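You operate a simulated robot arm through the tools that you are given. There is no shell and no other tool.

The job below is to be done with a simulated robot arm. You get a single attempt, and the scene is never put back.

JOB
Set one snap in the blue wallet with the press slide at 1.
Fine: Then lay it in the green tray; leave the press slide out and nothing under the ram.

It is judged by the outcome, as a careful person would: the job done as asked, and still so three seconds after it is handed in. It fails if anything else is knocked over, pushed out of place, dropped, spilled or broken.

ROBOT AND FRAMES
A 6-joint arm with a two-finger parallel gripper, fixed in place. Base frame: the origin is at the foot of the arm, x ahead of it, y to its left, z up. Readings come in m, rad, newtons and seconds.
With the tool pointing down near the work surface it reaches from about 0.22 to 0.66 m from the base axis. Its first joint turns from -2.897 to 2.897 rad. Payload 4.1 kg.
The tool frame sits at the grasp point between the pads (the TCP): z along the fingers, y along the line on which they close. The tips reach 0.023 m beyond it. The gripper opens to 0.094 m. The fingers are 0.038 m wide and 0.01 m thick; the gripper's body (0.054 by 0.096 m) begins 0.039 m behind the TCP.
Orientation is told as [roll, pitch, yaw] about the base's x, y, z axes, in that order, counted from this pose: with the fingers straight down and closing along the base's y, the tool's x points along the base's -x, its y along +y and its z along -z.

CONTROLS
- The arm moves only by the tool jog_arm. Its argument "steps" is a list of rows, each a list of 7 numbers: the shift along the base's x, y, z in units of 100 mm (1.0 is 100 mm), then the turn, a rotation vector about the base's x, y, z in units of 180 degrees (1.0 is 180 degrees), then the gripper command, from -1 (shut) to 1 (fully open), values between in proportion. In form: [[tx, ty, tz, ax, ay, az, gripper], ...]. A call has 1 to 20 rows; each row is the pose to reach, as a shift and turn from the pose commanded when the call began. A call with a number of a shift or a turn outside -1 to 1 is refused whole. Rows are played at 5 a second. More than 0.05 m and 0.15 rad between two rows, or a gripper value outside its range, and nothing of the call is played. A pose out of reach is approached as far as the arm can. The call stops where the force on the tool passes 40 N (or 10 N more than at its start, if that is more) or the arm is blocked; 0.2 s more then pass. The fingers move at their own pace (about 0.045 m/s each) and stop on an object; they squeeze with about 22 N. The grip force told is the motor's: it shows also when the fingers shut on nothing. Time passes only in rows, and 0.2 s behind the last, so rows that repeat a pose let the fingers close. The reply holds the time, the measured pose of the TCP, the force on the tool along the base axes, the opening and the grip force, in the units named above and with some noise, with the torque about the TCP (base axes, N m) and any sound that the robot's microphone picked up.
- Cameras (640 x 400 px; columns grow to the right, rows downward): "scene" is fixed at [0.4011, -0.6506, 1.3831]; the picture's right is [0.96, -0.28, 0.00], its down [-0.14, -0.48, -0.87] and it looks along [0.24, 0.83, -0.50] (base axes); focal length 252 px, centre (320, 200). "wrist" rides on the gripper at [0.087, 0.016, -0.074] in the tool frame; the picture's right is [-0.18, 0.98, 0.00], its down [-0.58, -0.11, -0.81] and it looks along [-0.79, -0.15, 0.59] (tool axes); focal length 243 px, centre (320, 200). There is no depth. A picture from a camera that has moved, and an enlarged one, comes with that camera's place and axes in the base frame and with its lens.
- camera(camera): a new picture of that camera. The clock stands still meanwhile.
- raise_lower(by): slides the trunk up (or, below 0, down) by that many m; the arm rides with it, the base frame stays. It gives what a move gives, with no picture.
- inspect(camera, box): a new picture of the part [left, top, right, bottom] of that camera's present view, enlarged. The clock stands still meanwhile.
- hand_in(): hands the job in; it is judged then, once.

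Places have to be worked out from the pictures, the camera data and where the tool is seen. Open the gripper and draw the arm clear of the work before you hand the job in, unless the task says otherwise.

The tools are called after "Call:" by a JSON object that holds its "api" and its "payload". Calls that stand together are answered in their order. jog_arm: Moves the arm, as the interface text tells. Its arguments: {"type":"object","properties":{"steps":{"type":"array","items":{"type":"array","items":{"type":"number"}}}},"required":["steps"]} The other tools are called the same way: raise_lower (by) slides the trunk up or down; camera (camera) takes a picture; inspect (camera, box) takes an enlarged picture of a part of a camera's view; hand_in () hands the job in.

At the start:

```text
t: 0.0
eef_pos: [0.3572, 0.1482, 1.2959]
tcp_rot: [0.001, 0.001, -0.001]
wrist_force: [-0.2, -0.3, -0.3]
wrist_torque: [0.03, 0.01, -0.02]
finger_gap: 0.0941
grasp_force: 0.1
trunk travel left (down, up): [-0.525, 0.065]
```

scene: 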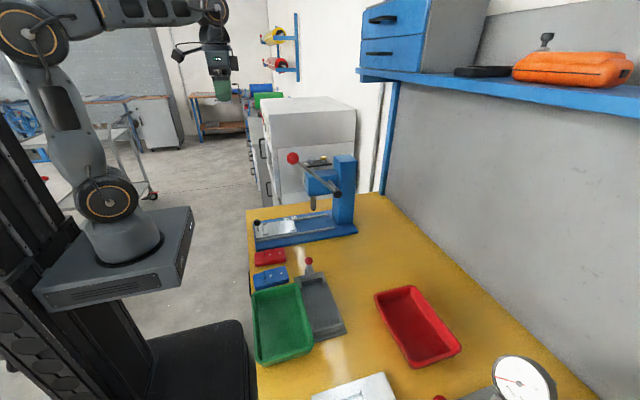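
wrist: 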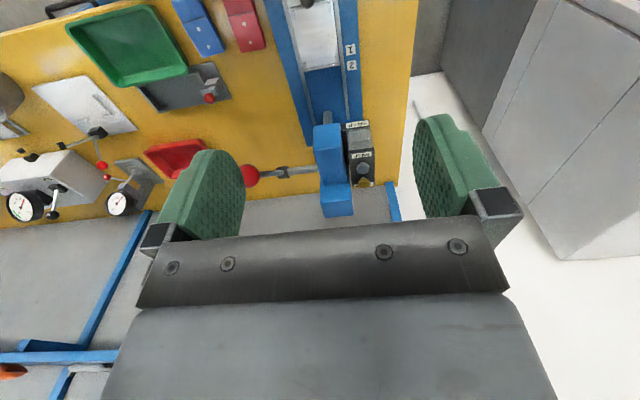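

I start by looking closely at the press and the wallets in both views before moving anything.

Call:
{"api": "inspect", "payload": {"camera": "scene", "box": [230, 140, 390, 240]}}

Call:
{"api": "inspect", "payload": {"camera": "scene", "box": [230, 230, 390, 330]}}

Call:
{"api": "inspect", "payload": {"camera": "wrist", "box": [240, 0, 432, 120]}}

Call:
{"api": "inspect", "payload": {"camera": "wrist", "box": [240, 100, 432, 220]}}

Call:
{"api": "inspect", "payload": {"camera": "wrist", "box": [100, 0, 292, 120]}}

```text
4.00 times, centred on (310, 190) of scene
camera zoom: at [0.4011, -0.6506, 1.3831], right [0.96, -0.28, 0.0], down [-0.14, -0.48, -0.87], along [0.24, 0.83, -0.5], focal length 1010 px, centre (360, 240)
```

zoom: 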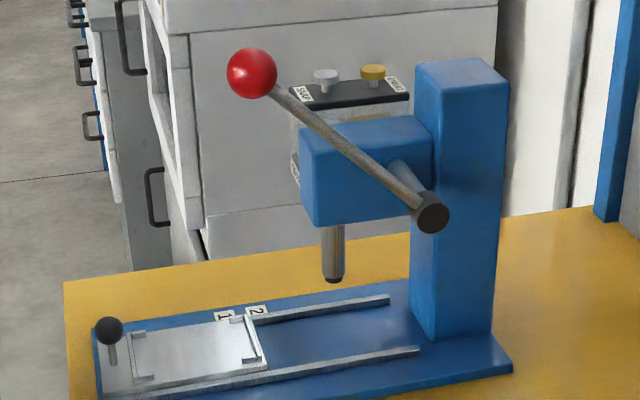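

```text
4.00 times, centred on (310, 280) of scene
camera zoom: at [0.4011, -0.6506, 1.3831], right [0.96, -0.28, 0.0], down [-0.14, -0.48, -0.87], along [0.24, 0.83, -0.5], focal length 1010 px, centre (360, -120)
```

zoom: 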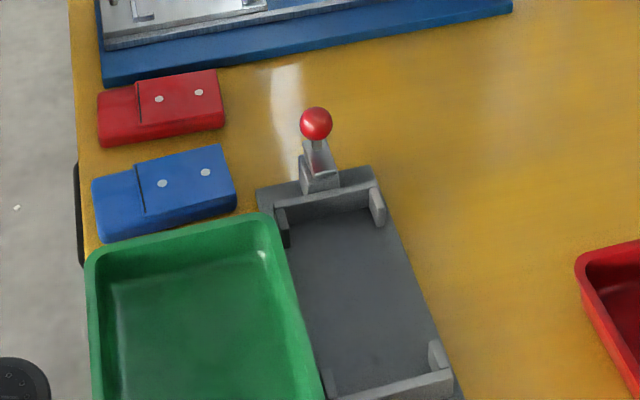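

```text
3.33 times, centred on (336, 60) of wrist
camera zoom: at [0.2712, 0.1648, 1.3694], right [0.19, 0.98, 0.0], down [0.58, -0.11, 0.81], along [0.79, -0.15, -0.59], focal length 809 px, centre (267, 667)
```

zoom: 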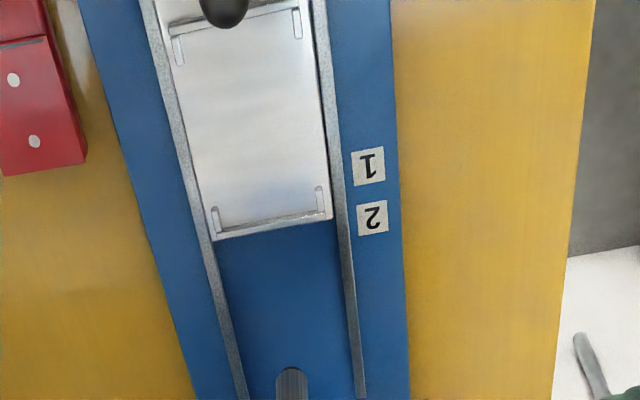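

```text
3.33 times, centred on (336, 160) of wrist
camera zoom: at [0.2712, 0.1648, 1.3694], right [0.19, 0.98, 0.0], down [0.58, -0.11, 0.81], along [0.79, -0.15, -0.59], focal length 809 px, centre (267, 333)
```

zoom: 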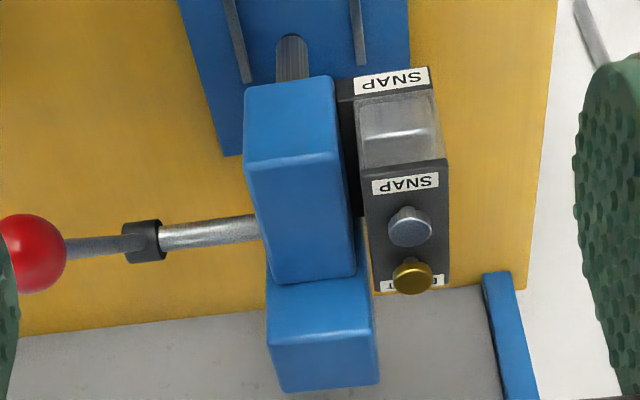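

```text
3.33 times, centred on (196, 60) of wrist
camera zoom: at [0.2712, 0.1648, 1.3694], right [0.19, 0.98, 0.0], down [0.58, -0.11, 0.81], along [0.79, -0.15, -0.59], focal length 809 px, centre (733, 667)
```

zoom: 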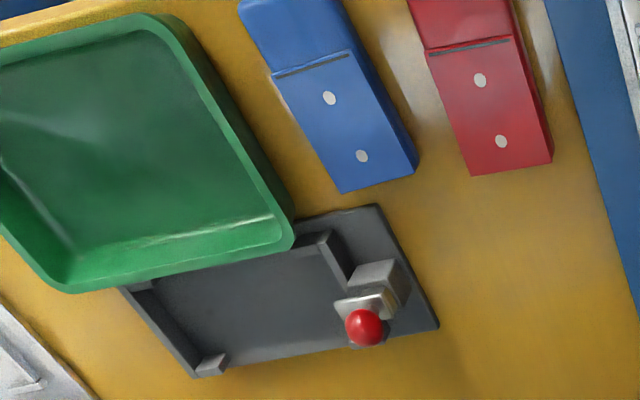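

The slide knob looks to be near (0.39, 0.12, 0.87), the blue wallet's dots near (0.41 to 0.44, -0.10, 0.82) and the lever ball near (0.52, 0.015, 1.13). I lower the trunk a bit to get closer views; nothing stands below the gripper at that height.

Call:
{"api": "raise_lower", "payload": {"by": -0.2}}

Call:
{"api": "camera", "payload": {"camera": "wrist"}}

Call:
{"api": "camera", "payload": {"camera": "scene"}}

```text
t: 2.2
eef_pos: [0.3585, 0.1479, 1.0959]
tcp_rot: [0.001, 0.0, -0.003]
wrist_force: [0.2, 0.2, -0.2]
wrist_torque: [-0.02, -0.04, 0.0]
finger_gap: 0.094
grasp_force: 0.2
trunk travel left (down, up): [-0.325, 0.265]
```

```text
taken
camera wrist: at [0.2711, 0.1648, 1.1694], right [0.19, 0.98, 0.0], down [0.58, -0.11, 0.81], along [0.79, -0.15, -0.59], focal length 243 px, centre (320, 200)
```

wrist: 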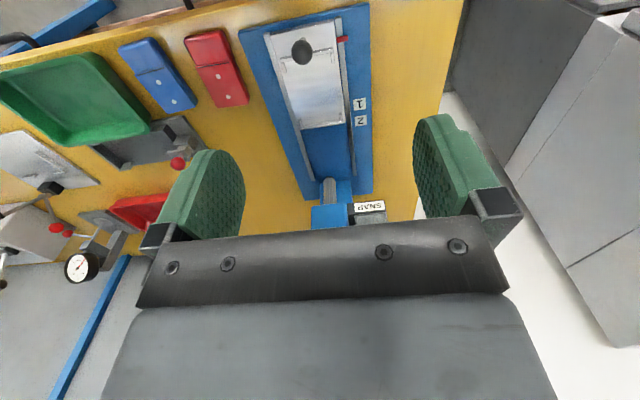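

```text
taken
```

scene: 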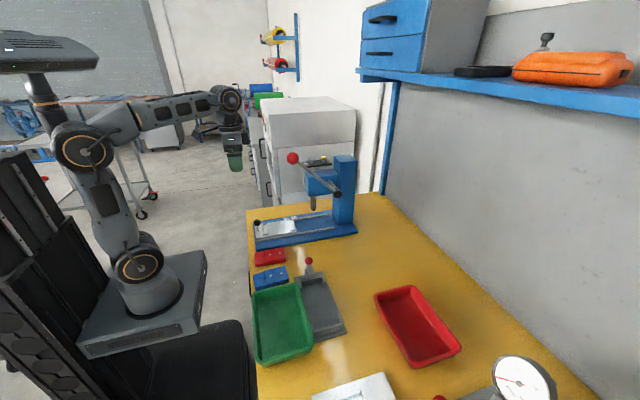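

A red pointer is on the slide beside the knob, and labels 1 and 2 are along the rail. I zoom in on that.

Call:
{"api": "inspect", "payload": {"camera": "wrist", "box": [230, 0, 390, 100]}}

Call:
{"api": "inspect", "payload": {"camera": "wrist", "box": [250, 80, 410, 180]}}

Call:
{"api": "inspect", "payload": {"camera": "wrist", "box": [280, 150, 408, 230]}}

Call:
{"api": "inspect", "payload": {"camera": "wrist", "box": [90, 20, 250, 120]}}

Call:
{"api": "inspect", "payload": {"camera": "scene", "box": [282, 140, 362, 190]}}

Call:
{"api": "inspect", "payload": {"camera": "scene", "box": [246, 200, 342, 260]}}

```text
4.00 times, centred on (310, 50) of wrist
camera zoom: at [0.2711, 0.1648, 1.1694], right [0.19, 0.98, 0.0], down [0.58, -0.11, 0.81], along [0.79, -0.15, -0.59], focal length 970 px, centre (360, 800)
```

zoom: 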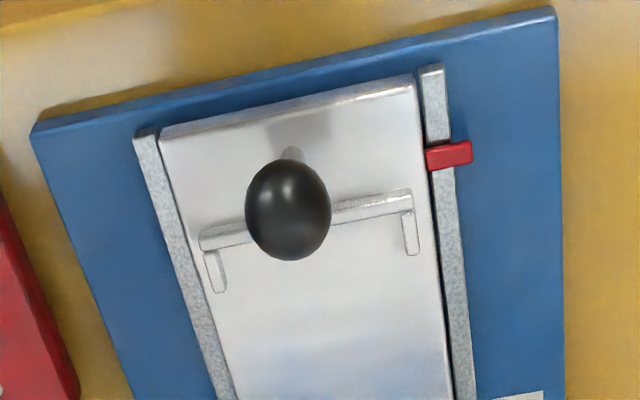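

```text
4.00 times, centred on (330, 130) of wrist
camera zoom: at [0.2711, 0.1648, 1.1694], right [0.19, 0.98, 0.0], down [0.58, -0.11, 0.81], along [0.79, -0.15, -0.59], focal length 970 px, centre (280, 480)
```

zoom: 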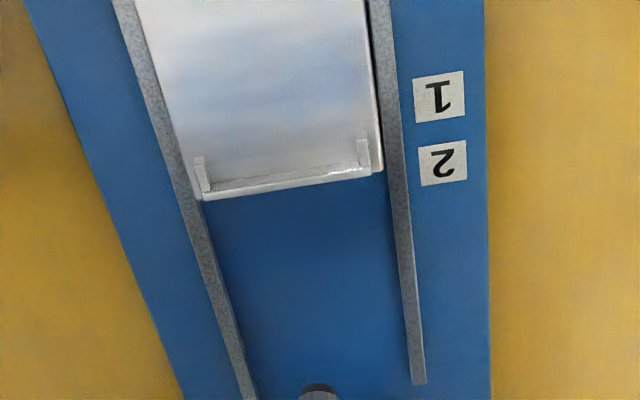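

```text
5.00 times, centred on (344, 190) of wrist
camera zoom: at [0.2711, 0.1648, 1.1694], right [0.19, 0.98, 0.0], down [0.58, -0.11, 0.81], along [0.79, -0.15, -0.59], focal length 1213 px, centre (200, 250)
```

zoom: 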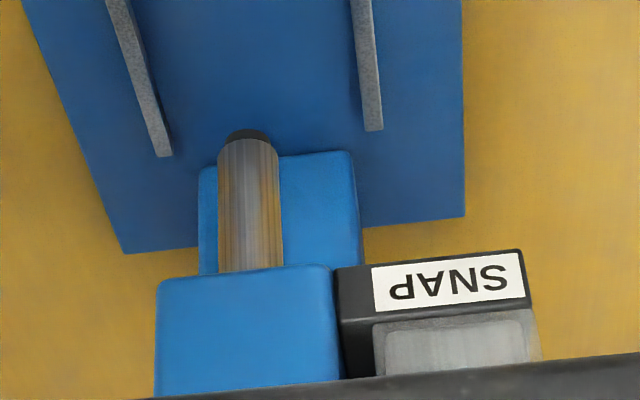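

```text
4.00 times, centred on (170, 70) of wrist
camera zoom: at [0.2711, 0.1648, 1.1694], right [0.19, 0.98, 0.0], down [0.58, -0.11, 0.81], along [0.79, -0.15, -0.59], focal length 970 px, centre (920, 720)
```

zoom: 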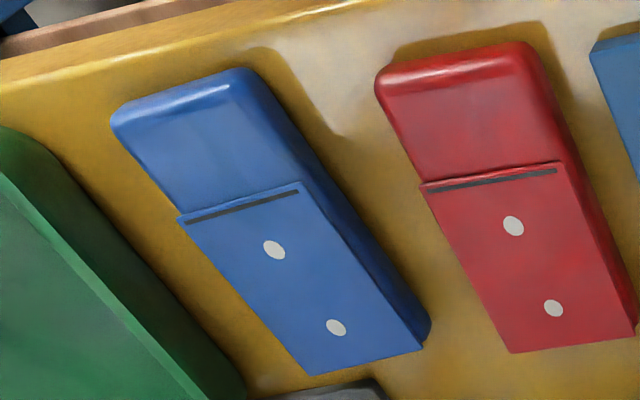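

```text
8.00 times, centred on (322, 165) of scene
camera zoom: at [0.4011, -0.6506, 1.3831], right [0.96, -0.28, 0.0], down [-0.14, -0.48, -0.87], along [0.24, 0.83, -0.5], focal length 2019 px, centre (304, 480)
```

zoom: 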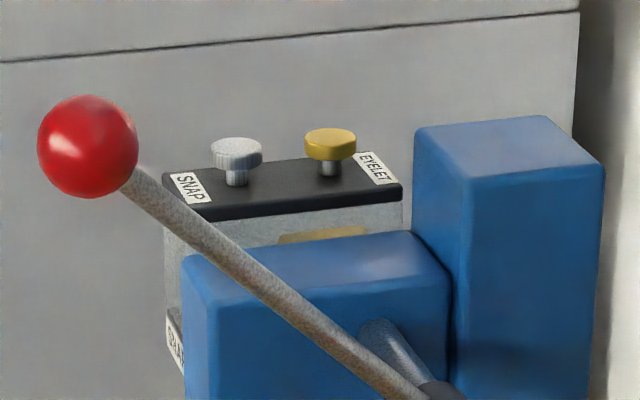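

```text
6.67 times, centred on (294, 230) of scene
camera zoom: at [0.4011, -0.6506, 1.3831], right [0.96, -0.28, 0.0], down [-0.14, -0.48, -0.87], along [0.24, 0.83, -0.5], focal length 1683 px, centre (493, 0)
```

zoom: 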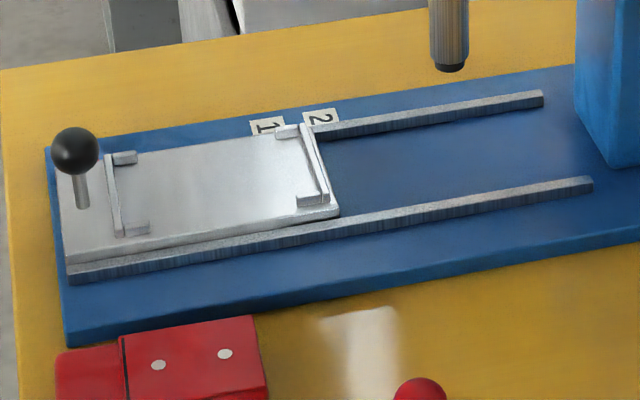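

The slide carries a red pointer; label 1 lies about 106 mm ahead of it and label 2 about 138 mm, which matches the 32 mm between the wallet's dots. The magazine beside the head has a silver SNAP plunger and a gold EYELET plunger, so I move up for a closer look at it.

Call:
{"api": "jog_arm", "payload": {"steps": [[0.2, 0.2, 0.35, 0, 0, 0, 1], [0.5, 0.4, 0.7, 0, 0, 0, 1], [0.9, 0.5, 1.0, 0, 0, 0, 1], [0.9, 0.5, 1.0, 0, 0, 0, 1]]}}

Call:
{"api": "camera", "payload": {"camera": "wrist"}}

```text
refused: row 2 steps farther than a row can; nothing moved
```

```text
taken
camera wrist: at [0.2711, 0.1648, 1.1694], right [0.19, 0.98, 0.0], down [0.58, -0.11, 0.81], along [0.79, -0.15, -0.59], focal length 243 px, centre (320, 200)
```

wrist: 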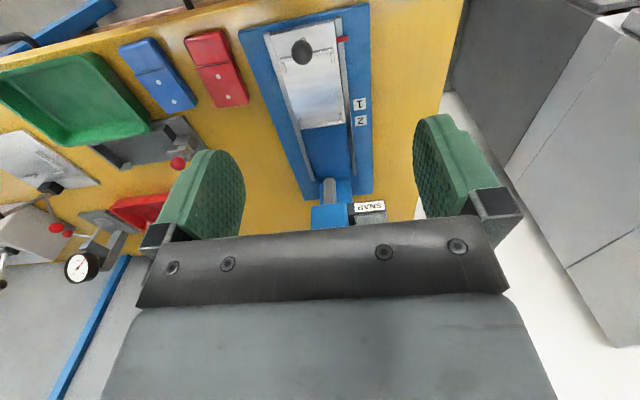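

The first row pair was a hair over the 0.05 m step limit and nothing moved. I repeat the same move in smaller steps.

Call:
{"api": "jog_arm", "payload": {"steps": [[0.15, 0.1, 0.2, 0, 0, 0, 1], [0.3, 0.2, 0.4, 0, 0, 0, 1], [0.45, 0.3, 0.6, 0, 0, 0, 1], [0.6, 0.4, 0.8, 0, 0, 0, 1], [0.9, 0.5, 1.0, 0, 0, 0, 1], [0.9, 0.5, 1.0, 0, 0, 0, 1]]}}

Call:
{"api": "camera", "payload": {"camera": "wrist"}}

```text
t: 3.6
eef_pos: [0.4405, 0.196, 1.177]
tcp_rot: [-0.001, 0.0, -0.002]
wrist_force: [-0.9, -0.1, 0.8]
wrist_torque: [-0.01, 0.0, -0.01]
finger_gap: 0.0938
grasp_force: 0.1
out of reach, approached as far as the arm can: row 5, 6
trunk travel left (down, up): [-0.325, 0.265]
```

```text
taken
camera wrist: at [0.3541, 0.2128, 1.2504], right [0.19, 0.98, 0.0], down [0.58, -0.11, 0.81], along [0.79, -0.15, -0.59], focal length 243 px, centre (320, 200)
```

wrist: 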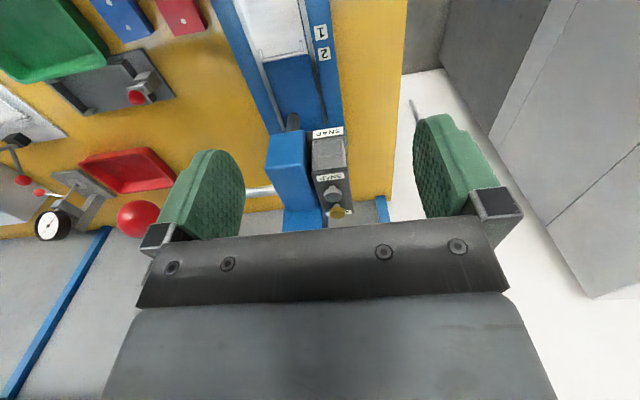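

The arm stopped a bit short of the commanded height (reach limit at this trunk height), which is fine for viewing. I zoom in on the magazine and the lever.

Call:
{"api": "inspect", "payload": {"camera": "wrist", "box": [260, 110, 388, 230]}}

Call:
{"api": "inspect", "payload": {"camera": "wrist", "box": [20, 80, 212, 240]}}

Call:
{"api": "inspect", "payload": {"camera": "scene", "box": [200, 60, 360, 200]}}

```text
3.33 times, centred on (324, 170) of wrist
camera zoom: at [0.3541, 0.2128, 1.2504], right [0.19, 0.98, 0.0], down [0.58, -0.11, 0.81], along [0.79, -0.15, -0.59], focal length 809 px, centre (307, 300)
```

zoom: 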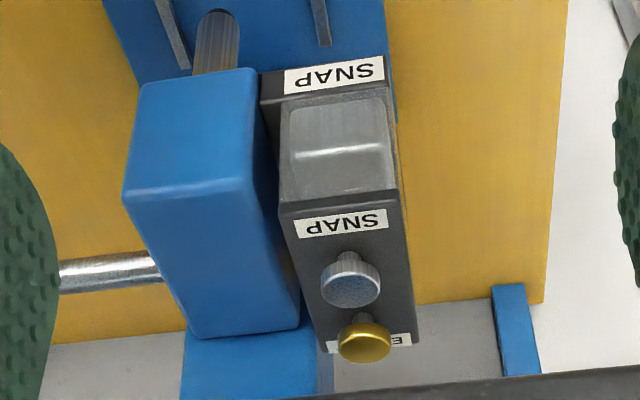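

```text
2.50 times, centred on (116, 160) of wrist
camera zoom: at [0.3541, 0.2128, 1.2504], right [0.19, 0.98, 0.0], down [0.58, -0.11, 0.81], along [0.79, -0.15, -0.59], focal length 606 px, centre (830, 300)
```

zoom: 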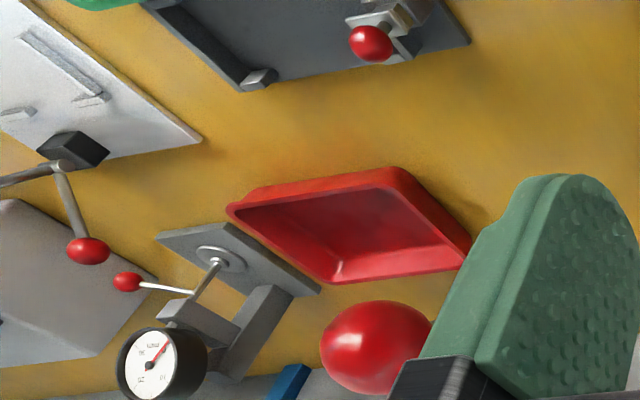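

```text
2.86 times, centred on (280, 130) of scene
camera zoom: at [0.4011, -0.6506, 1.3831], right [0.96, -0.28, 0.0], down [-0.14, -0.48, -0.87], along [0.24, 0.83, -0.5], focal length 721 px, centre (434, 400)
```

zoom: 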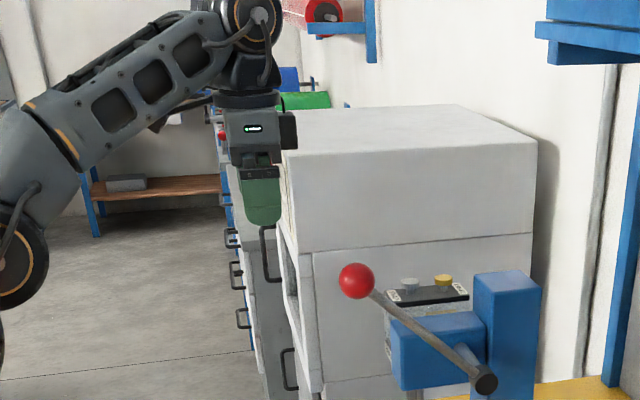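

The silver SNAP plunger stands at the front of the magazine and the gold EYELET plunger is behind it. I raise the trunk again, because the arm reaches better with its foot at table height.

Call:
{"api": "raise_lower", "payload": {"by": 0.2}}

```text
t: 5.7
eef_pos: [0.4411, 0.1962, 1.377]
tcp_rot: [0.002, -0.001, -0.001]
wrist_force: [-0.6, 0.4, 0.4]
wrist_torque: [-0.01, 0.0, -0.02]
finger_gap: 0.0941
grasp_force: 0.0
trunk travel left (down, up): [-0.525, 0.065]
```

The TCP is at (0.441, 0.196, 1.377). I move in toward the blue wallet, staying well clear of the lever ball.

Call:
{"api": "jog_arm", "payload": {"steps": [[-0.1, -0.25, -0.25, 0, 0, 0, 1], [-0.2, -0.5, -0.5, 0, 0, 0, 1], [-0.3, -0.75, -0.75, 0, 0, 0, 1], [-0.4, -1.0, -0.95, 0, 0, 0, 1], [-0.4, -1.0, -0.95, 0, 0, 0, 1]]}}

Call:
{"api": "jog_arm", "payload": {"steps": [[0, -0.3, -0.25, 0, 0, 0, 1], [0, -0.6, -0.5, 0, 0, 0, 1], [0, -0.8, -0.75, 0, 0, 0, 1], [0, -1.0, -1.0, 0, 0, 0, 1], [0, -1.0, -1.0, 0, 0, 0, 1]]}}

Call:
{"api": "jog_arm", "payload": {"steps": [[0, -0.3, -0.25, 0, 0, 0, 1], [0, -0.6, -0.5, 0, 0, 0, 1], [0, -0.8, -0.75, 0, 0, 0, 1], [0, -1.0, -1.0, 0, 0, 0, 1], [0, -1.0, -1.0, 0, 0, 0, 1]]}}

Call:
{"api": "camera", "payload": {"camera": "wrist"}}

```text
t: 6.9
eef_pos: [0.399, 0.0974, 1.2797]
tcp_rot: [0.0, -0.004, 0.0]
wrist_force: [-0.3, 0.7, 0.3]
wrist_torque: [0.03, 0.0, -0.02]
finger_gap: 0.0939
grasp_force: 0.0
trunk travel left (down, up): [-0.525, 0.065]
```

```text
t: 8.1
eef_pos: [0.4011, -0.0047, 1.1825]
tcp_rot: [0.002, -0.003, 0.0]
wrist_force: [-0.7, -0.7, 0.0]
wrist_torque: [-0.01, 0.0, 0.03]
finger_gap: 0.0943
grasp_force: 0.1
trunk travel left (down, up): [-0.525, 0.065]
```

```text
t: 9.3
eef_pos: [0.4004, -0.1053, 1.0828]
tcp_rot: [0.0, -0.005, 0.002]
wrist_force: [-0.1, -0.8, -0.1]
wrist_torque: [0.0, 0.03, 0.0]
finger_gap: 0.0942
grasp_force: 0.0
trunk travel left (down, up): [-0.525, 0.065]
```

```text
taken
camera wrist: at [0.3131, -0.0879, 1.156], right [0.18, 0.98, 0.0], down [0.58, -0.11, 0.81], along [0.79, -0.15, -0.59], focal length 243 px, centre (320, 200)
```

wrist: 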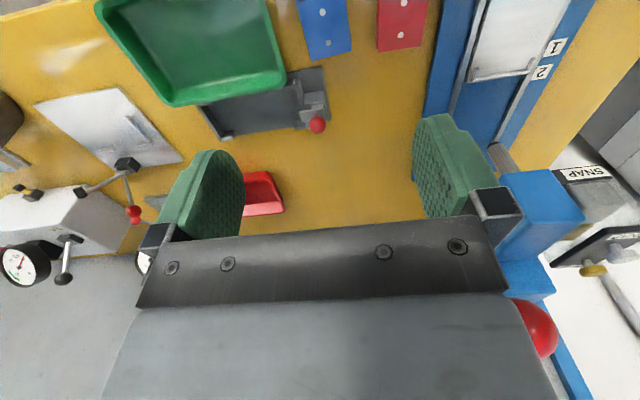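

The wallets are at the top edge of this view. I move back toward the base and down to look at them more squarely.

Call:
{"api": "jog_arm", "payload": {"steps": [[-0.3, 0, -0.2, 0, 0, 0, 1], [-0.6, 0, -0.4, 0, 0, 0, 1], [-0.9, 0, -0.6, 0, 0, 0, 1], [-1.0, 0, -0.8, 0, 0, 0, 1], [-1.0, 0, -0.8, 0, 0, 0, 1]]}}

Call:
{"api": "camera", "payload": {"camera": "wrist"}}

Call:
{"api": "inspect", "payload": {"camera": "wrist", "box": [240, 0, 480, 150]}}

Call:
{"api": "inspect", "payload": {"camera": "scene", "box": [230, 220, 358, 300]}}

```text
t: 10.5
eef_pos: [0.2975, -0.1033, 1.0004]
tcp_rot: [0.002, -0.004, -0.002]
wrist_force: [0.6, -0.2, 0.9]
wrist_torque: [-0.02, 0.0, 0.01]
finger_gap: 0.094
grasp_force: 0.1
trunk travel left (down, up): [-0.525, 0.065]
```

```text
taken
camera wrist: at [0.211, -0.0865, 1.0741], right [0.19, 0.98, 0.0], down [0.58, -0.11, 0.81], along [0.79, -0.15, -0.59], focal length 243 px, centre (320, 200)
```

wrist: 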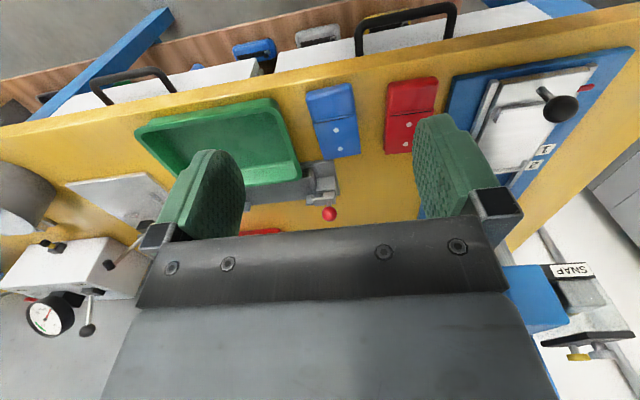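

```text
2.67 times, centred on (360, 75) of wrist
camera zoom: at [0.211, -0.0865, 1.0741], right [0.19, 0.98, 0.0], down [0.58, -0.11, 0.81], along [0.79, -0.15, -0.59], focal length 647 px, centre (213, 533)
```

zoom: 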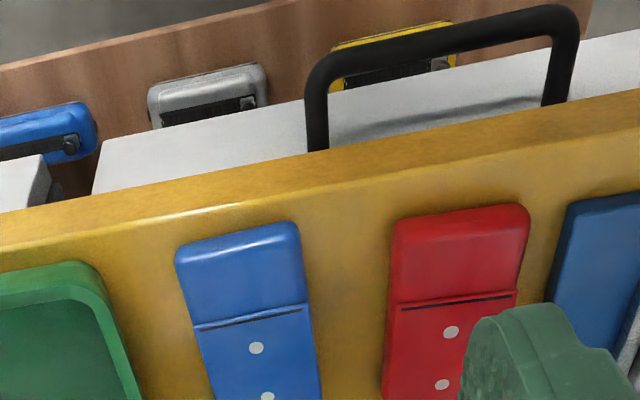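

```text
5.00 times, centred on (294, 260) of scene
camera zoom: at [0.4011, -0.6506, 1.3831], right [0.96, -0.28, 0.0], down [-0.14, -0.48, -0.87], along [0.24, 0.83, -0.5], focal length 1262 px, centre (450, -100)
```

zoom: 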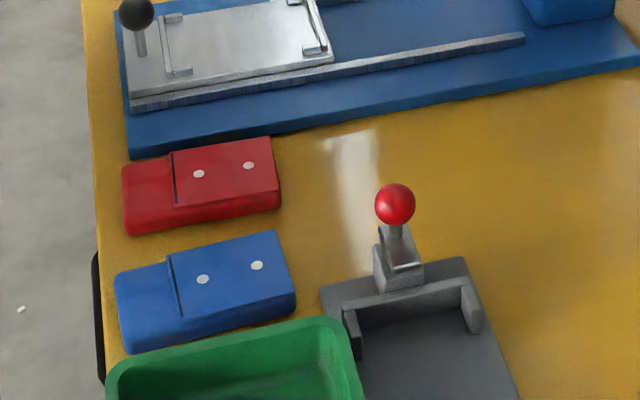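

I take tighter looks at the blue wallet to fix its edges and thickness.

Call:
{"api": "inspect", "payload": {"camera": "scene", "box": [248, 258, 296, 294]}}

Call:
{"api": "inspect", "payload": {"camera": "wrist", "box": [290, 70, 450, 170]}}

Call:
{"api": "inspect", "payload": {"camera": "wrist", "box": [130, 80, 290, 190]}}

```text
11.11 times, centred on (272, 276) of scene
camera zoom: at [0.4011, -0.6506, 1.3831], right [0.96, -0.28, 0.0], down [-0.14, -0.48, -0.87], along [0.24, 0.83, -0.5], focal length 2804 px, centre (853, -644)
```

zoom: 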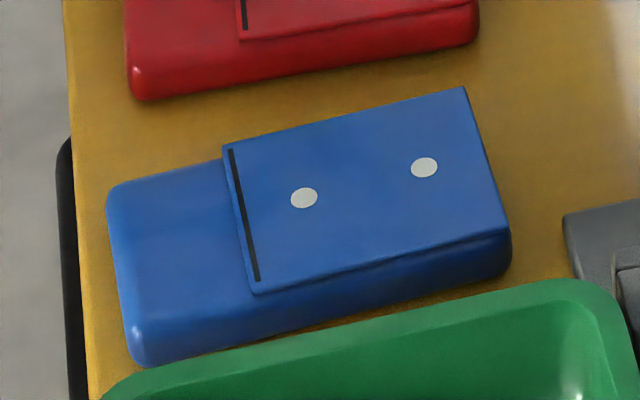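

```text
4.00 times, centred on (370, 120) of wrist
camera zoom: at [0.211, -0.0865, 1.0741], right [0.19, 0.98, 0.0], down [0.58, -0.11, 0.81], along [0.79, -0.15, -0.59], focal length 970 px, centre (120, 520)
```

zoom: 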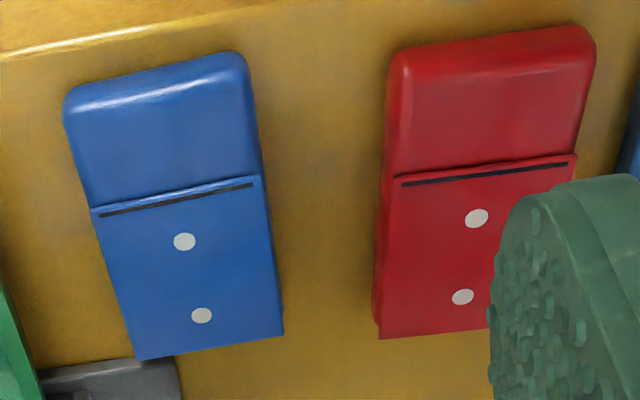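

```text
3.64 times, centred on (210, 135) of wrist
camera zoom: at [0.211, -0.0865, 1.0741], right [0.19, 0.98, 0.0], down [0.58, -0.11, 0.81], along [0.79, -0.15, -0.59], focal length 882 px, centre (720, 436)
```

zoom: 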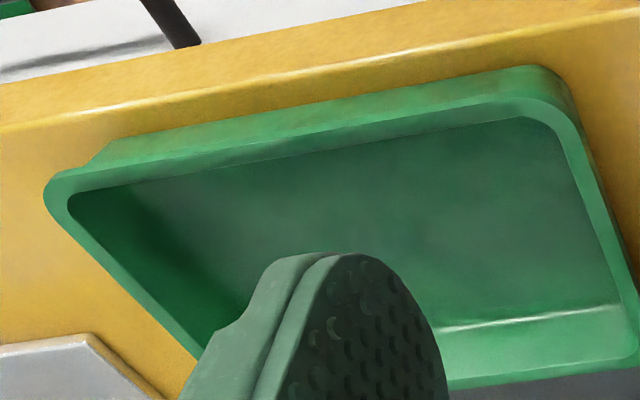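

The blue wallet measures about 100 x 52 x 13 mm, centred near (0.409, -0.102) with a yaw of about +3°. Before picking it up, I go look at the slide bed from close by to measure its corner lugs.

Call:
{"api": "jog_arm", "payload": {"steps": [[0, 0.4, 0, 0, 0, 0, 1], [0, 0.8, 0, 0, 0, 0, 1], [0, 1.0, 0, 0, 0, 0, 1]]}}

Call:
{"api": "jog_arm", "payload": {"steps": [[0, 0.4, 0, 0, 0, 0, 1], [0, 0.8, 0, 0, 0, 0, 1], [0, 1.0, 0, 0, 0, 0, 1], [0, 1.0, 0, 0, 0, 0, 1]]}}

Call:
{"api": "camera", "payload": {"camera": "wrist"}}

Call:
{"api": "inspect", "payload": {"camera": "wrist", "box": [240, 70, 400, 170]}}

Call:
{"api": "inspect", "payload": {"camera": "wrist", "box": [240, 130, 400, 230]}}

```text
t: 11.3
eef_pos: [0.3024, -0.0044, 1.0023]
tcp_rot: [0.003, -0.002, 0.0]
wrist_force: [0.2, 0.3, -0.3]
wrist_torque: [0.01, 0.0, 0.02]
finger_gap: 0.0941
grasp_force: 0.0
out of reach, approached as far as the arm can: row 2, 3
trunk travel left (down, up): [-0.525, 0.065]
```

```text
t: 12.3
eef_pos: [0.3017, 0.0942, 1.002]
tcp_rot: [0.001, -0.005, 0.0]
wrist_force: [0.8, 0.6, -0.1]
wrist_torque: [-0.01, 0.01, 0.02]
finger_gap: 0.0942
grasp_force: 0.0
trunk travel left (down, up): [-0.525, 0.065]
```

```text
taken
camera wrist: at [0.2149, 0.1114, 1.0758], right [0.19, 0.98, 0.0], down [0.58, -0.11, 0.81], along [0.79, -0.15, -0.59], focal length 243 px, centre (320, 200)
```

wrist: 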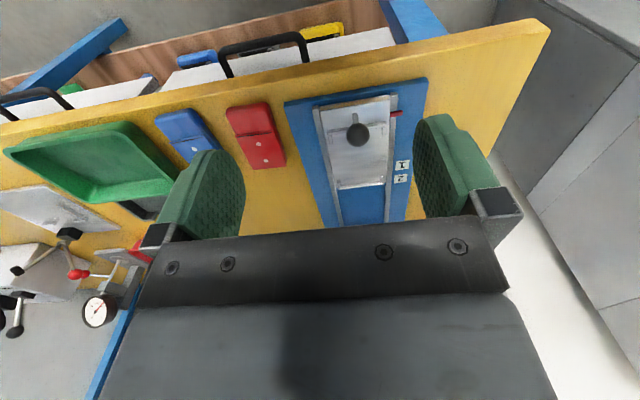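

```text
4.00 times, centred on (320, 120) of wrist
camera zoom: at [0.2149, 0.1114, 1.0758], right [0.19, 0.98, 0.0], down [0.58, -0.11, 0.81], along [0.79, -0.15, -0.59], focal length 970 px, centre (320, 520)
```

zoom: 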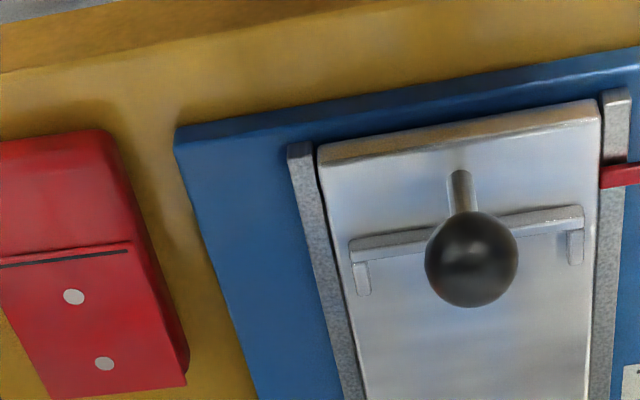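

```text
4.00 times, centred on (320, 180) of wrist
camera zoom: at [0.2149, 0.1114, 1.0758], right [0.19, 0.98, 0.0], down [0.58, -0.11, 0.81], along [0.79, -0.15, -0.59], focal length 970 px, centre (320, 280)
```

zoom: 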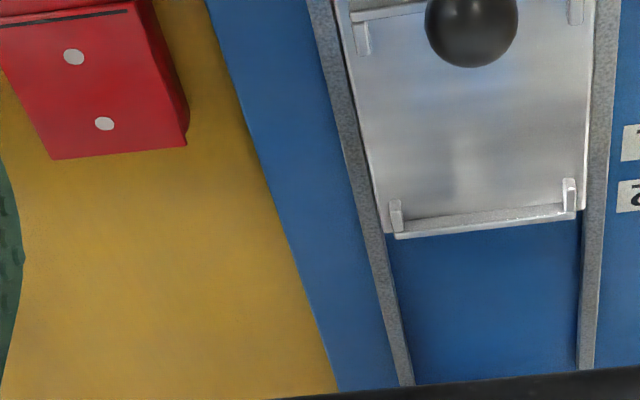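

The bed is roughly 104 mm by 61 mm between its bars, centred near (0.458, 0.120), so the wallet fits with about 2 mm spare lengthwise. I zoom on the bed from the scene camera to measure it the same way as the wallet.

Call:
{"api": "inspect", "payload": {"camera": "scene", "box": [250, 206, 306, 248]}}

Call:
{"api": "inspect", "payload": {"camera": "scene", "box": [290, 176, 346, 218]}}

Call:
{"api": "inspect", "payload": {"camera": "wrist", "box": [310, 90, 406, 150]}}

Call:
{"api": "inspect", "payload": {"camera": "wrist", "box": [320, 140, 416, 200]}}

```text
9.52 times, centred on (278, 227) of scene
camera zoom: at [0.4011, -0.6506, 1.3831], right [0.96, -0.28, 0.0], down [-0.14, -0.48, -0.87], along [0.24, 0.83, -0.5], focal length 2404 px, centre (720, -57)
```

zoom: 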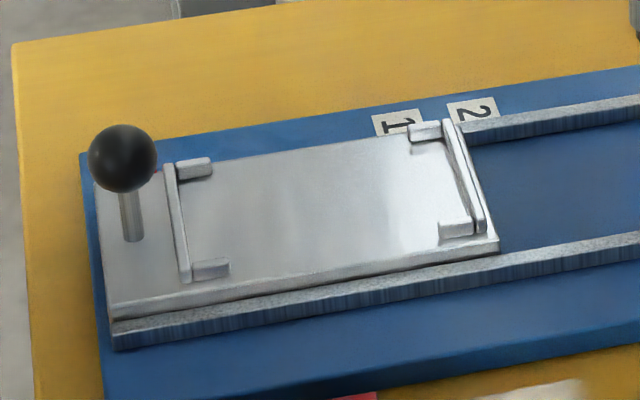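

```text
9.52 times, centred on (318, 197) of scene
camera zoom: at [0.4011, -0.6506, 1.3831], right [0.96, -0.28, 0.0], down [-0.14, -0.48, -0.87], along [0.24, 0.83, -0.5], focal length 2404 px, centre (339, 229)
```

zoom: 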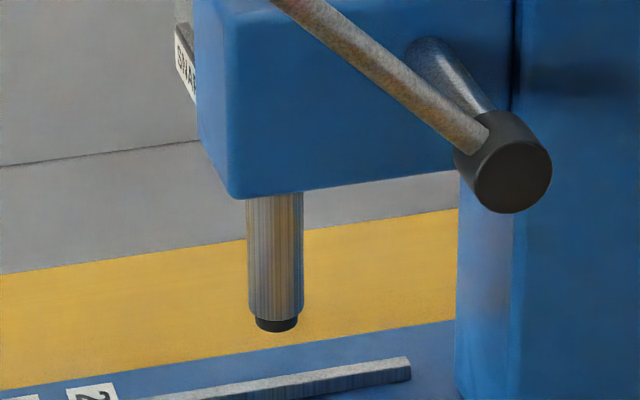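

```text
6.67 times, centred on (358, 120) of wrist
camera zoom: at [0.2149, 0.1114, 1.0758], right [0.19, 0.98, 0.0], down [0.58, -0.11, 0.81], along [0.79, -0.15, -0.59], focal length 1618 px, centre (67, 733)
```

zoom: 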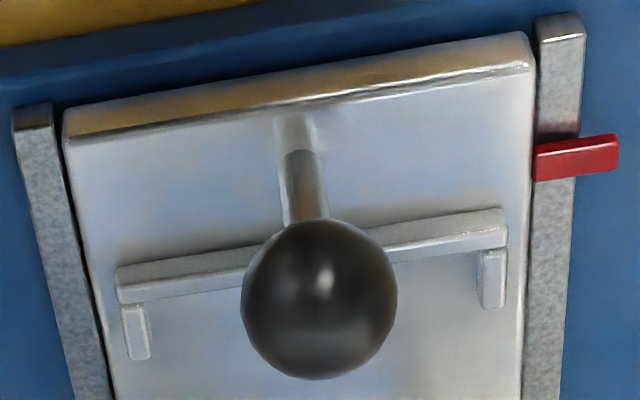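

```text
6.67 times, centred on (368, 170) of wrist
camera zoom: at [0.2149, 0.1114, 1.0758], right [0.19, 0.98, 0.0], down [0.58, -0.11, 0.81], along [0.79, -0.15, -0.59], focal length 1618 px, centre (0, 400)
```

zoom: 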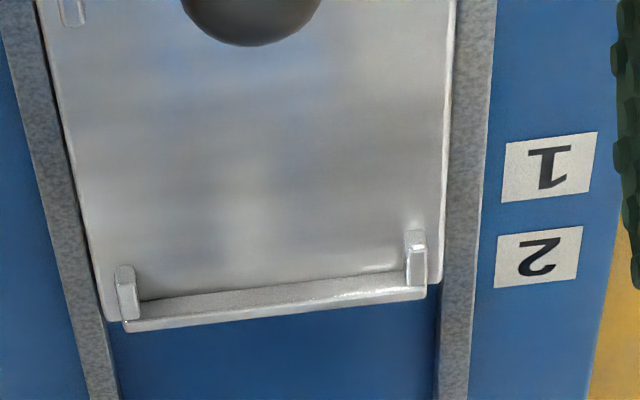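

I judge the slide top at z ≈ 0.828 and the knob ball at (0.393, 0.120, 0.862). Now I move above the blue wallet with the fingers partly open (about 74 mm) and yawed +3°, stopping high so I can check alignment.

Call:
{"api": "jog_arm", "payload": {"steps": [[0.15, -0.25, 0, 0, 0, 0.005, 0.6], [0.3, -0.5, 0, 0, 0, 0.009, 0.6], [0.45, -0.75, 0, 0, 0, 0.013, 0.6], [0.6, -1.0, 0, 0, 0, 0.0175, 0.6], [0.6, -1.0, 0, 0, 0, 0.0175, 0.6]]}}

Call:
{"api": "jog_arm", "payload": {"steps": [[0.15, -0.3, -0.2, 0, 0, 0, 0.6], [0.3, -0.6, -0.4, 0, 0, 0, 0.6], [0.45, -0.97, -0.6, 0, 0, 0, 0.6], [0.45, -0.97, -0.7, 0, 0, 0, 0.6], [0.45, -0.97, -0.7, 0, 0, 0, 0.6]]}}

Call:
{"api": "camera", "payload": {"camera": "wrist"}}

Call:
{"api": "inspect", "payload": {"camera": "scene", "box": [222, 200, 318, 300]}}

```text
t: 13.5
eef_pos: [0.3627, -0.0035, 1.0012]
tcp_rot: [0.002, -0.004, 0.054]
wrist_force: [0.5, -0.7, -0.1]
wrist_torque: [-0.01, 0.0, -0.01]
finger_gap: 0.0753
grasp_force: 0.1
trunk travel left (down, up): [-0.525, 0.065]
```

```text
t: 14.7
eef_pos: [0.4071, -0.1023, 0.9314]
tcp_rot: [0.0, -0.001, 0.054]
wrist_force: [0.4, 0.1, 0.1]
wrist_torque: [-0.01, 0.02, 0.0]
finger_gap: 0.0751
grasp_force: 0.1
trunk travel left (down, up): [-0.525, 0.065]
```

```text
taken
camera wrist: at [0.3195, -0.0902, 1.0062], right [0.13, 0.99, 0.0], down [0.58, -0.08, 0.81], along [0.8, -0.1, -0.59], focal length 243 px, centre (320, 200)
```

wrist: 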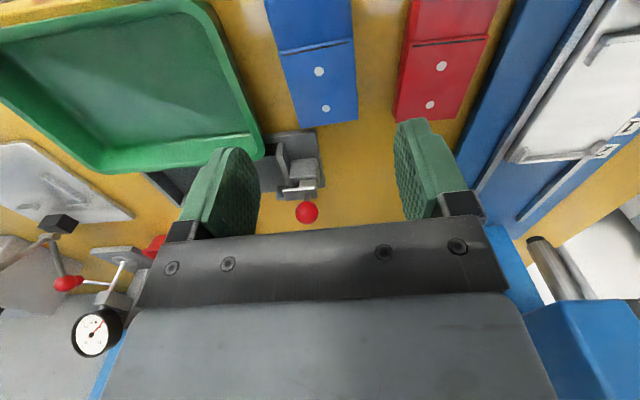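

```text
4.00 times, centred on (270, 250) of scene
camera zoom: at [0.4011, -0.6506, 1.3831], right [0.96, -0.28, 0.0], down [-0.14, -0.48, -0.87], along [0.24, 0.83, -0.5], focal length 1010 px, centre (520, 0)
```

zoom: 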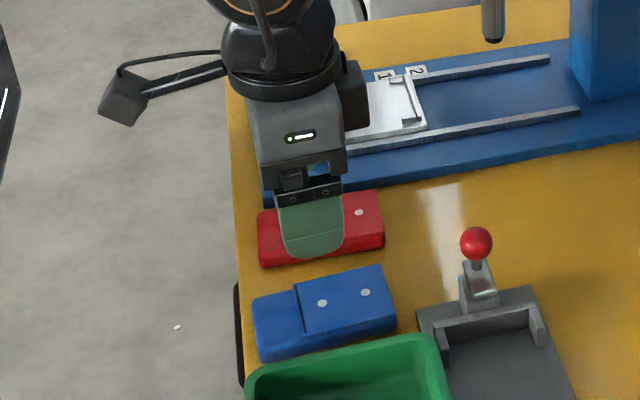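

The fingertip appears where the calibration predicts, so positions agree. I descend around the wallet with the fingers at about 75 mm, to a TCP height of about 0.836.

Call:
{"api": "jog_arm", "payload": {"steps": [[0, 0, -0.3, 0, 0, 0, 0.6], [0, 0, -0.6, 0, 0, 0, 0.6], [0, 0, -0.8, 0, 0, 0, 0.6], [0, 0, -0.95, 0, 0, 0, 0.6], [0, 0, -0.95, 0, 0, 0, 0.6]]}}

Call:
{"api": "inspect", "payload": {"camera": "scene", "box": [230, 230, 326, 290]}}

Call:
{"api": "camera", "payload": {"camera": "wrist"}}

```text
t: 15.9
eef_pos: [0.4086, -0.1031, 0.8367]
tcp_rot: [0.002, -0.002, 0.055]
wrist_force: [0.6, -1.3, -0.5]
wrist_torque: [0.0, -0.02, -0.03]
finger_gap: 0.0751
grasp_force: 0.0
trunk travel left (down, up): [-0.525, 0.065]
```

```text
6.67 times, centred on (278, 260) of scene
camera zoom: at [0.4011, -0.6506, 1.3831], right [0.96, -0.28, 0.0], down [-0.14, -0.48, -0.87], along [0.24, 0.83, -0.5], focal length 1683 px, centre (600, -200)
```

zoom: 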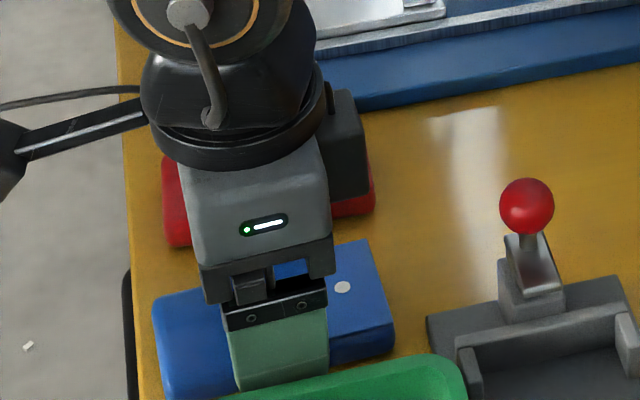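

```text
taken
camera wrist: at [0.3203, -0.0914, 0.9113], right [0.13, 0.99, 0.0], down [0.58, -0.08, 0.81], along [0.8, -0.1, -0.59], focal length 243 px, centre (320, 200)
```

wrist: 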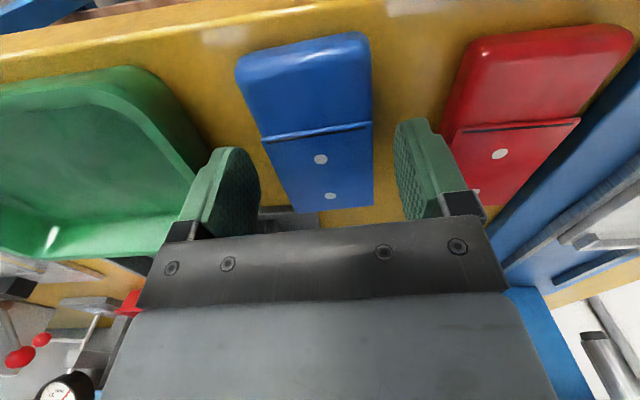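

The fingers straddle the wallet cleanly with no contact. I go 3 mm lower and close.

Call:
{"api": "jog_arm", "payload": {"steps": [[0, 0, -0.03, 0, 0, 0, 0.6], [0, 0, -0.03, 0, 0, 0, 0.3], [0, 0, -0.03, 0, 0, 0, 0.0], [0, 0, -0.03, 0, 0, 0, -1], [0, 0, -0.03, 0, 0, 0, -1], [0, 0, -0.03, 0, 0, 0, -1], [0, 0, -0.03, 0, 0, 0, -1]]}}

Call:
{"api": "camera", "payload": {"camera": "wrist"}}

```text
t: 17.5
eef_pos: [0.4094, -0.1023, 0.8345]
tcp_rot: [0.001, -0.003, 0.053]
wrist_force: [0.5, 0.0, -0.3]
wrist_torque: [0.0, -0.05, -0.01]
finger_gap: 0.0553
grasp_force: 22.6
trunk travel left (down, up): [-0.525, 0.065]
```

```text
taken
camera wrist: at [0.3217, -0.0905, 0.9085], right [0.13, 0.99, 0.0], down [0.58, -0.08, 0.81], along [0.8, -0.1, -0.59], focal length 243 px, centre (320, 200)
```

wrist: 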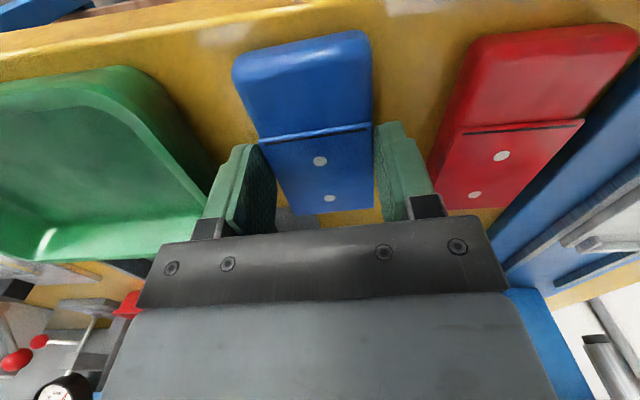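

The fingers hold the wallet (gap 55 mm, 22 N). I lift it straight up, then look at how it sits in the grip.

Call:
{"api": "jog_arm", "payload": {"steps": [[0, 0, 0.2, 0, 0, 0, -1], [0, 0, 0.5, 0, 0, 0, -1], [-0.1, 0, 0.8, 0, 0, 0, -1], [-0.15, 0, 1.0, 0, 0, -0.017, -1], [-0.15, 0, 1.0, 0, 0, -0.017, -1]]}}

Call:
{"api": "camera", "payload": {"camera": "wrist"}}

Call:
{"api": "inspect", "payload": {"camera": "scene", "box": [222, 200, 318, 300]}}

```text
t: 18.7
eef_pos: [0.3923, -0.1022, 0.9339]
tcp_rot: [0.001, -0.002, 0.001]
wrist_force: [-0.8, 0.1, -0.4]
wrist_torque: [0.01, 0.02, 0.02]
finger_gap: 0.0553
grasp_force: 22.0
trunk travel left (down, up): [-0.525, 0.065]
```

```text
taken
camera wrist: at [0.3057, -0.0854, 1.0071], right [0.18, 0.98, 0.0], down [0.58, -0.11, 0.81], along [0.79, -0.15, -0.59], focal length 243 px, centre (320, 200)
```

wrist: 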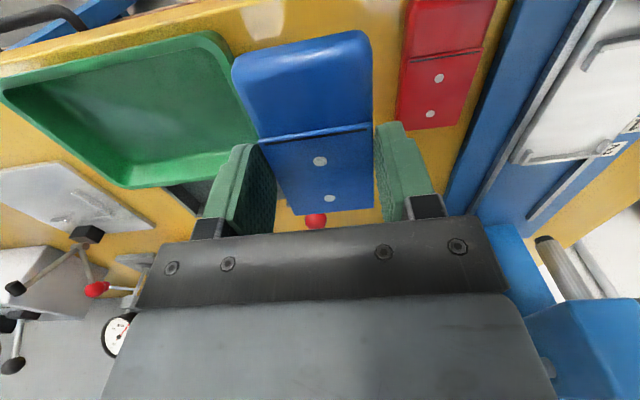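

```text
4.00 times, centred on (270, 250) of scene
camera zoom: at [0.4011, -0.6506, 1.3831], right [0.96, -0.28, 0.0], down [-0.14, -0.48, -0.87], along [0.24, 0.83, -0.5], focal length 1010 px, centre (520, 0)
```

zoom: 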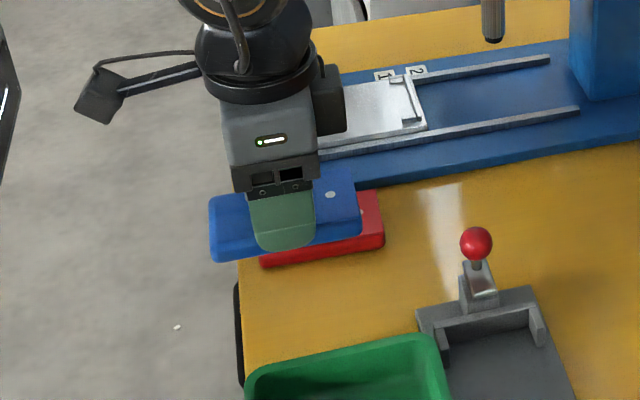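

The wallet hangs level in the grip. I zoom in to measure where its ends sit relative to the TCP.

Call:
{"api": "inspect", "payload": {"camera": "wrist", "box": [220, 20, 400, 132]}}

Call:
{"api": "inspect", "payload": {"camera": "wrist", "box": [220, 118, 400, 230]}}

Call:
{"api": "inspect", "payload": {"camera": "scene", "box": [266, 234, 322, 269]}}

```text
3.56 times, centred on (310, 76) of wrist
camera zoom: at [0.3057, -0.0854, 1.0071], right [0.18, 0.98, 0.0], down [0.58, -0.11, 0.81], along [0.79, -0.15, -0.59], focal length 863 px, centre (356, 641)
```

zoom: 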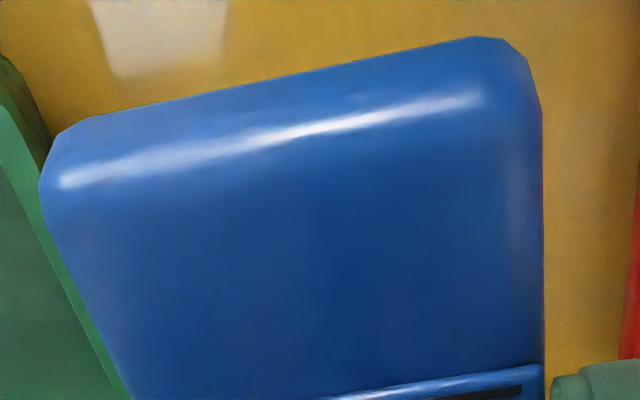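

```text
3.56 times, centred on (310, 174) of wrist
camera zoom: at [0.3057, -0.0854, 1.0071], right [0.18, 0.98, 0.0], down [0.58, -0.11, 0.81], along [0.79, -0.15, -0.59], focal length 863 px, centre (356, 292)
```

zoom: 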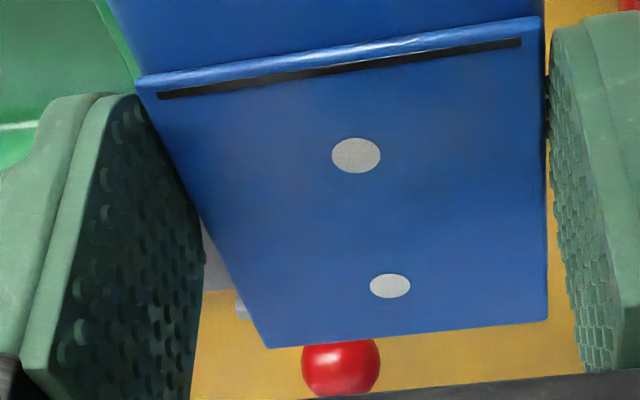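

```text
11.43 times, centred on (294, 252) of scene
camera zoom: at [0.4011, -0.6506, 1.3831], right [0.96, -0.28, 0.0], down [-0.14, -0.48, -0.87], along [0.24, 0.83, -0.5], focal length 2885 px, centre (617, -389)
```

zoom: 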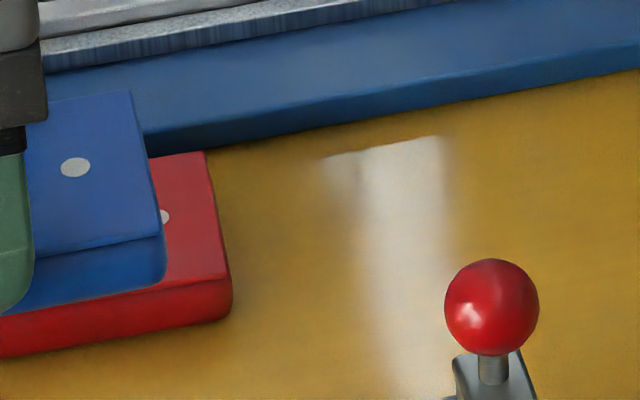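

Front dot sits 31 mm ahead of the TCP and the wallet's centre about 3 mm behind it, so a TCP at (0.465, 0.121) should centre it in the bed and bring the front dot under the ram at 1. I carry it over at about z 0.95.

Call:
{"api": "jog_arm", "payload": {"steps": [[0, 0.3, 0.15, 0, 0, 0, -1], [0, 0.65, 0.15, 0, 0, 0, -1], [0, 1.0, 0.15, 0, 0, 0, -1], [0, 1.0, 0.15, 0, 0, 0, -1]]}}

Call:
{"api": "jog_arm", "payload": {"steps": [[0, 0.3, 0, 0, 0, 0, -1], [0, 0.65, 0, 0, 0, 0, -1], [0.1, 1.0, 0, 0, 0, 0, -1], [0.4, 1.0, 0, 0, 0, 0, -1], [0.4, 1.0, 0, 0, 0, 0, -1]]}}

Call:
{"api": "jog_arm", "payload": {"steps": [[0.2, 0.2, -0.1, 0, 0, 0, -1], [0.33, 0.22, -0.3, 0, 0, 0, -1], [0.33, 0.22, -0.55, 0, 0, 0, -1], [0.33, 0.22, -0.65, 0, 0, 0, -1], [0.33, 0.22, -0.65, 0, 0, 0, -1]]}}

Call:
{"api": "camera", "payload": {"camera": "wrist"}}

Call:
{"api": "inspect", "payload": {"camera": "scene", "box": [240, 190, 336, 250]}}

```text
t: 19.7
eef_pos: [0.3922, -0.0034, 0.9475]
tcp_rot: [0.002, -0.001, 0.002]
wrist_force: [-0.9, 0.0, -0.5]
wrist_torque: [0.0, 0.02, 0.02]
finger_gap: 0.0552
grasp_force: 22.3
trunk travel left (down, up): [-0.525, 0.065]
```

```text
t: 20.9
eef_pos: [0.4344, 0.1013, 0.9516]
tcp_rot: [0.003, -0.002, 0.0]
wrist_force: [0.6, 0.1, 0.2]
wrist_torque: [-0.04, 0.01, 0.01]
finger_gap: 0.0549
grasp_force: 21.7
trunk travel left (down, up): [-0.525, 0.065]
```

```text
t: 22.1
eef_pos: [0.4676, 0.1218, 0.8848]
tcp_rot: [0.002, -0.003, 0.0]
wrist_force: [0.9, 0.1, -0.5]
wrist_torque: [0.02, 0.03, 0.01]
finger_gap: 0.0551
grasp_force: 22.0
trunk travel left (down, up): [-0.525, 0.065]
```

```text
taken
camera wrist: at [0.3806, 0.1386, 0.9594], right [0.18, 0.98, 0.0], down [0.58, -0.11, 0.81], along [0.79, -0.15, -0.59], focal length 243 px, centre (320, 200)
```

wrist: 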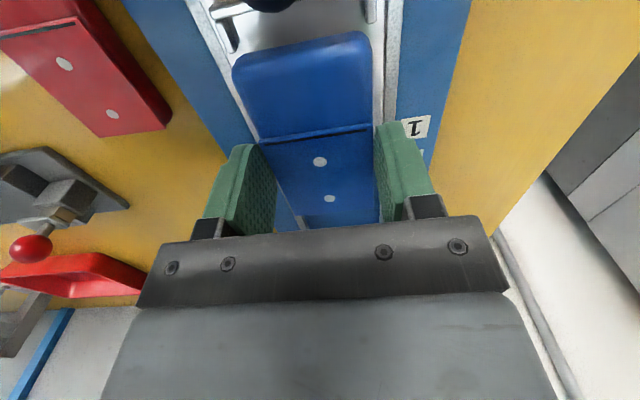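

```text
6.67 times, centred on (288, 220) of scene
camera zoom: at [0.4011, -0.6506, 1.3831], right [0.96, -0.28, 0.0], down [-0.14, -0.48, -0.87], along [0.24, 0.83, -0.5], focal length 1683 px, centre (533, 67)
```

zoom: 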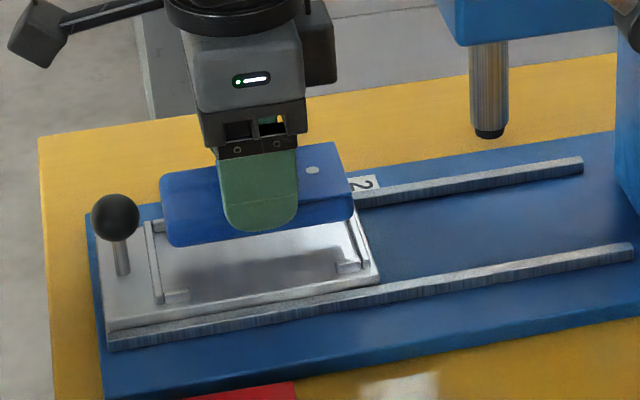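

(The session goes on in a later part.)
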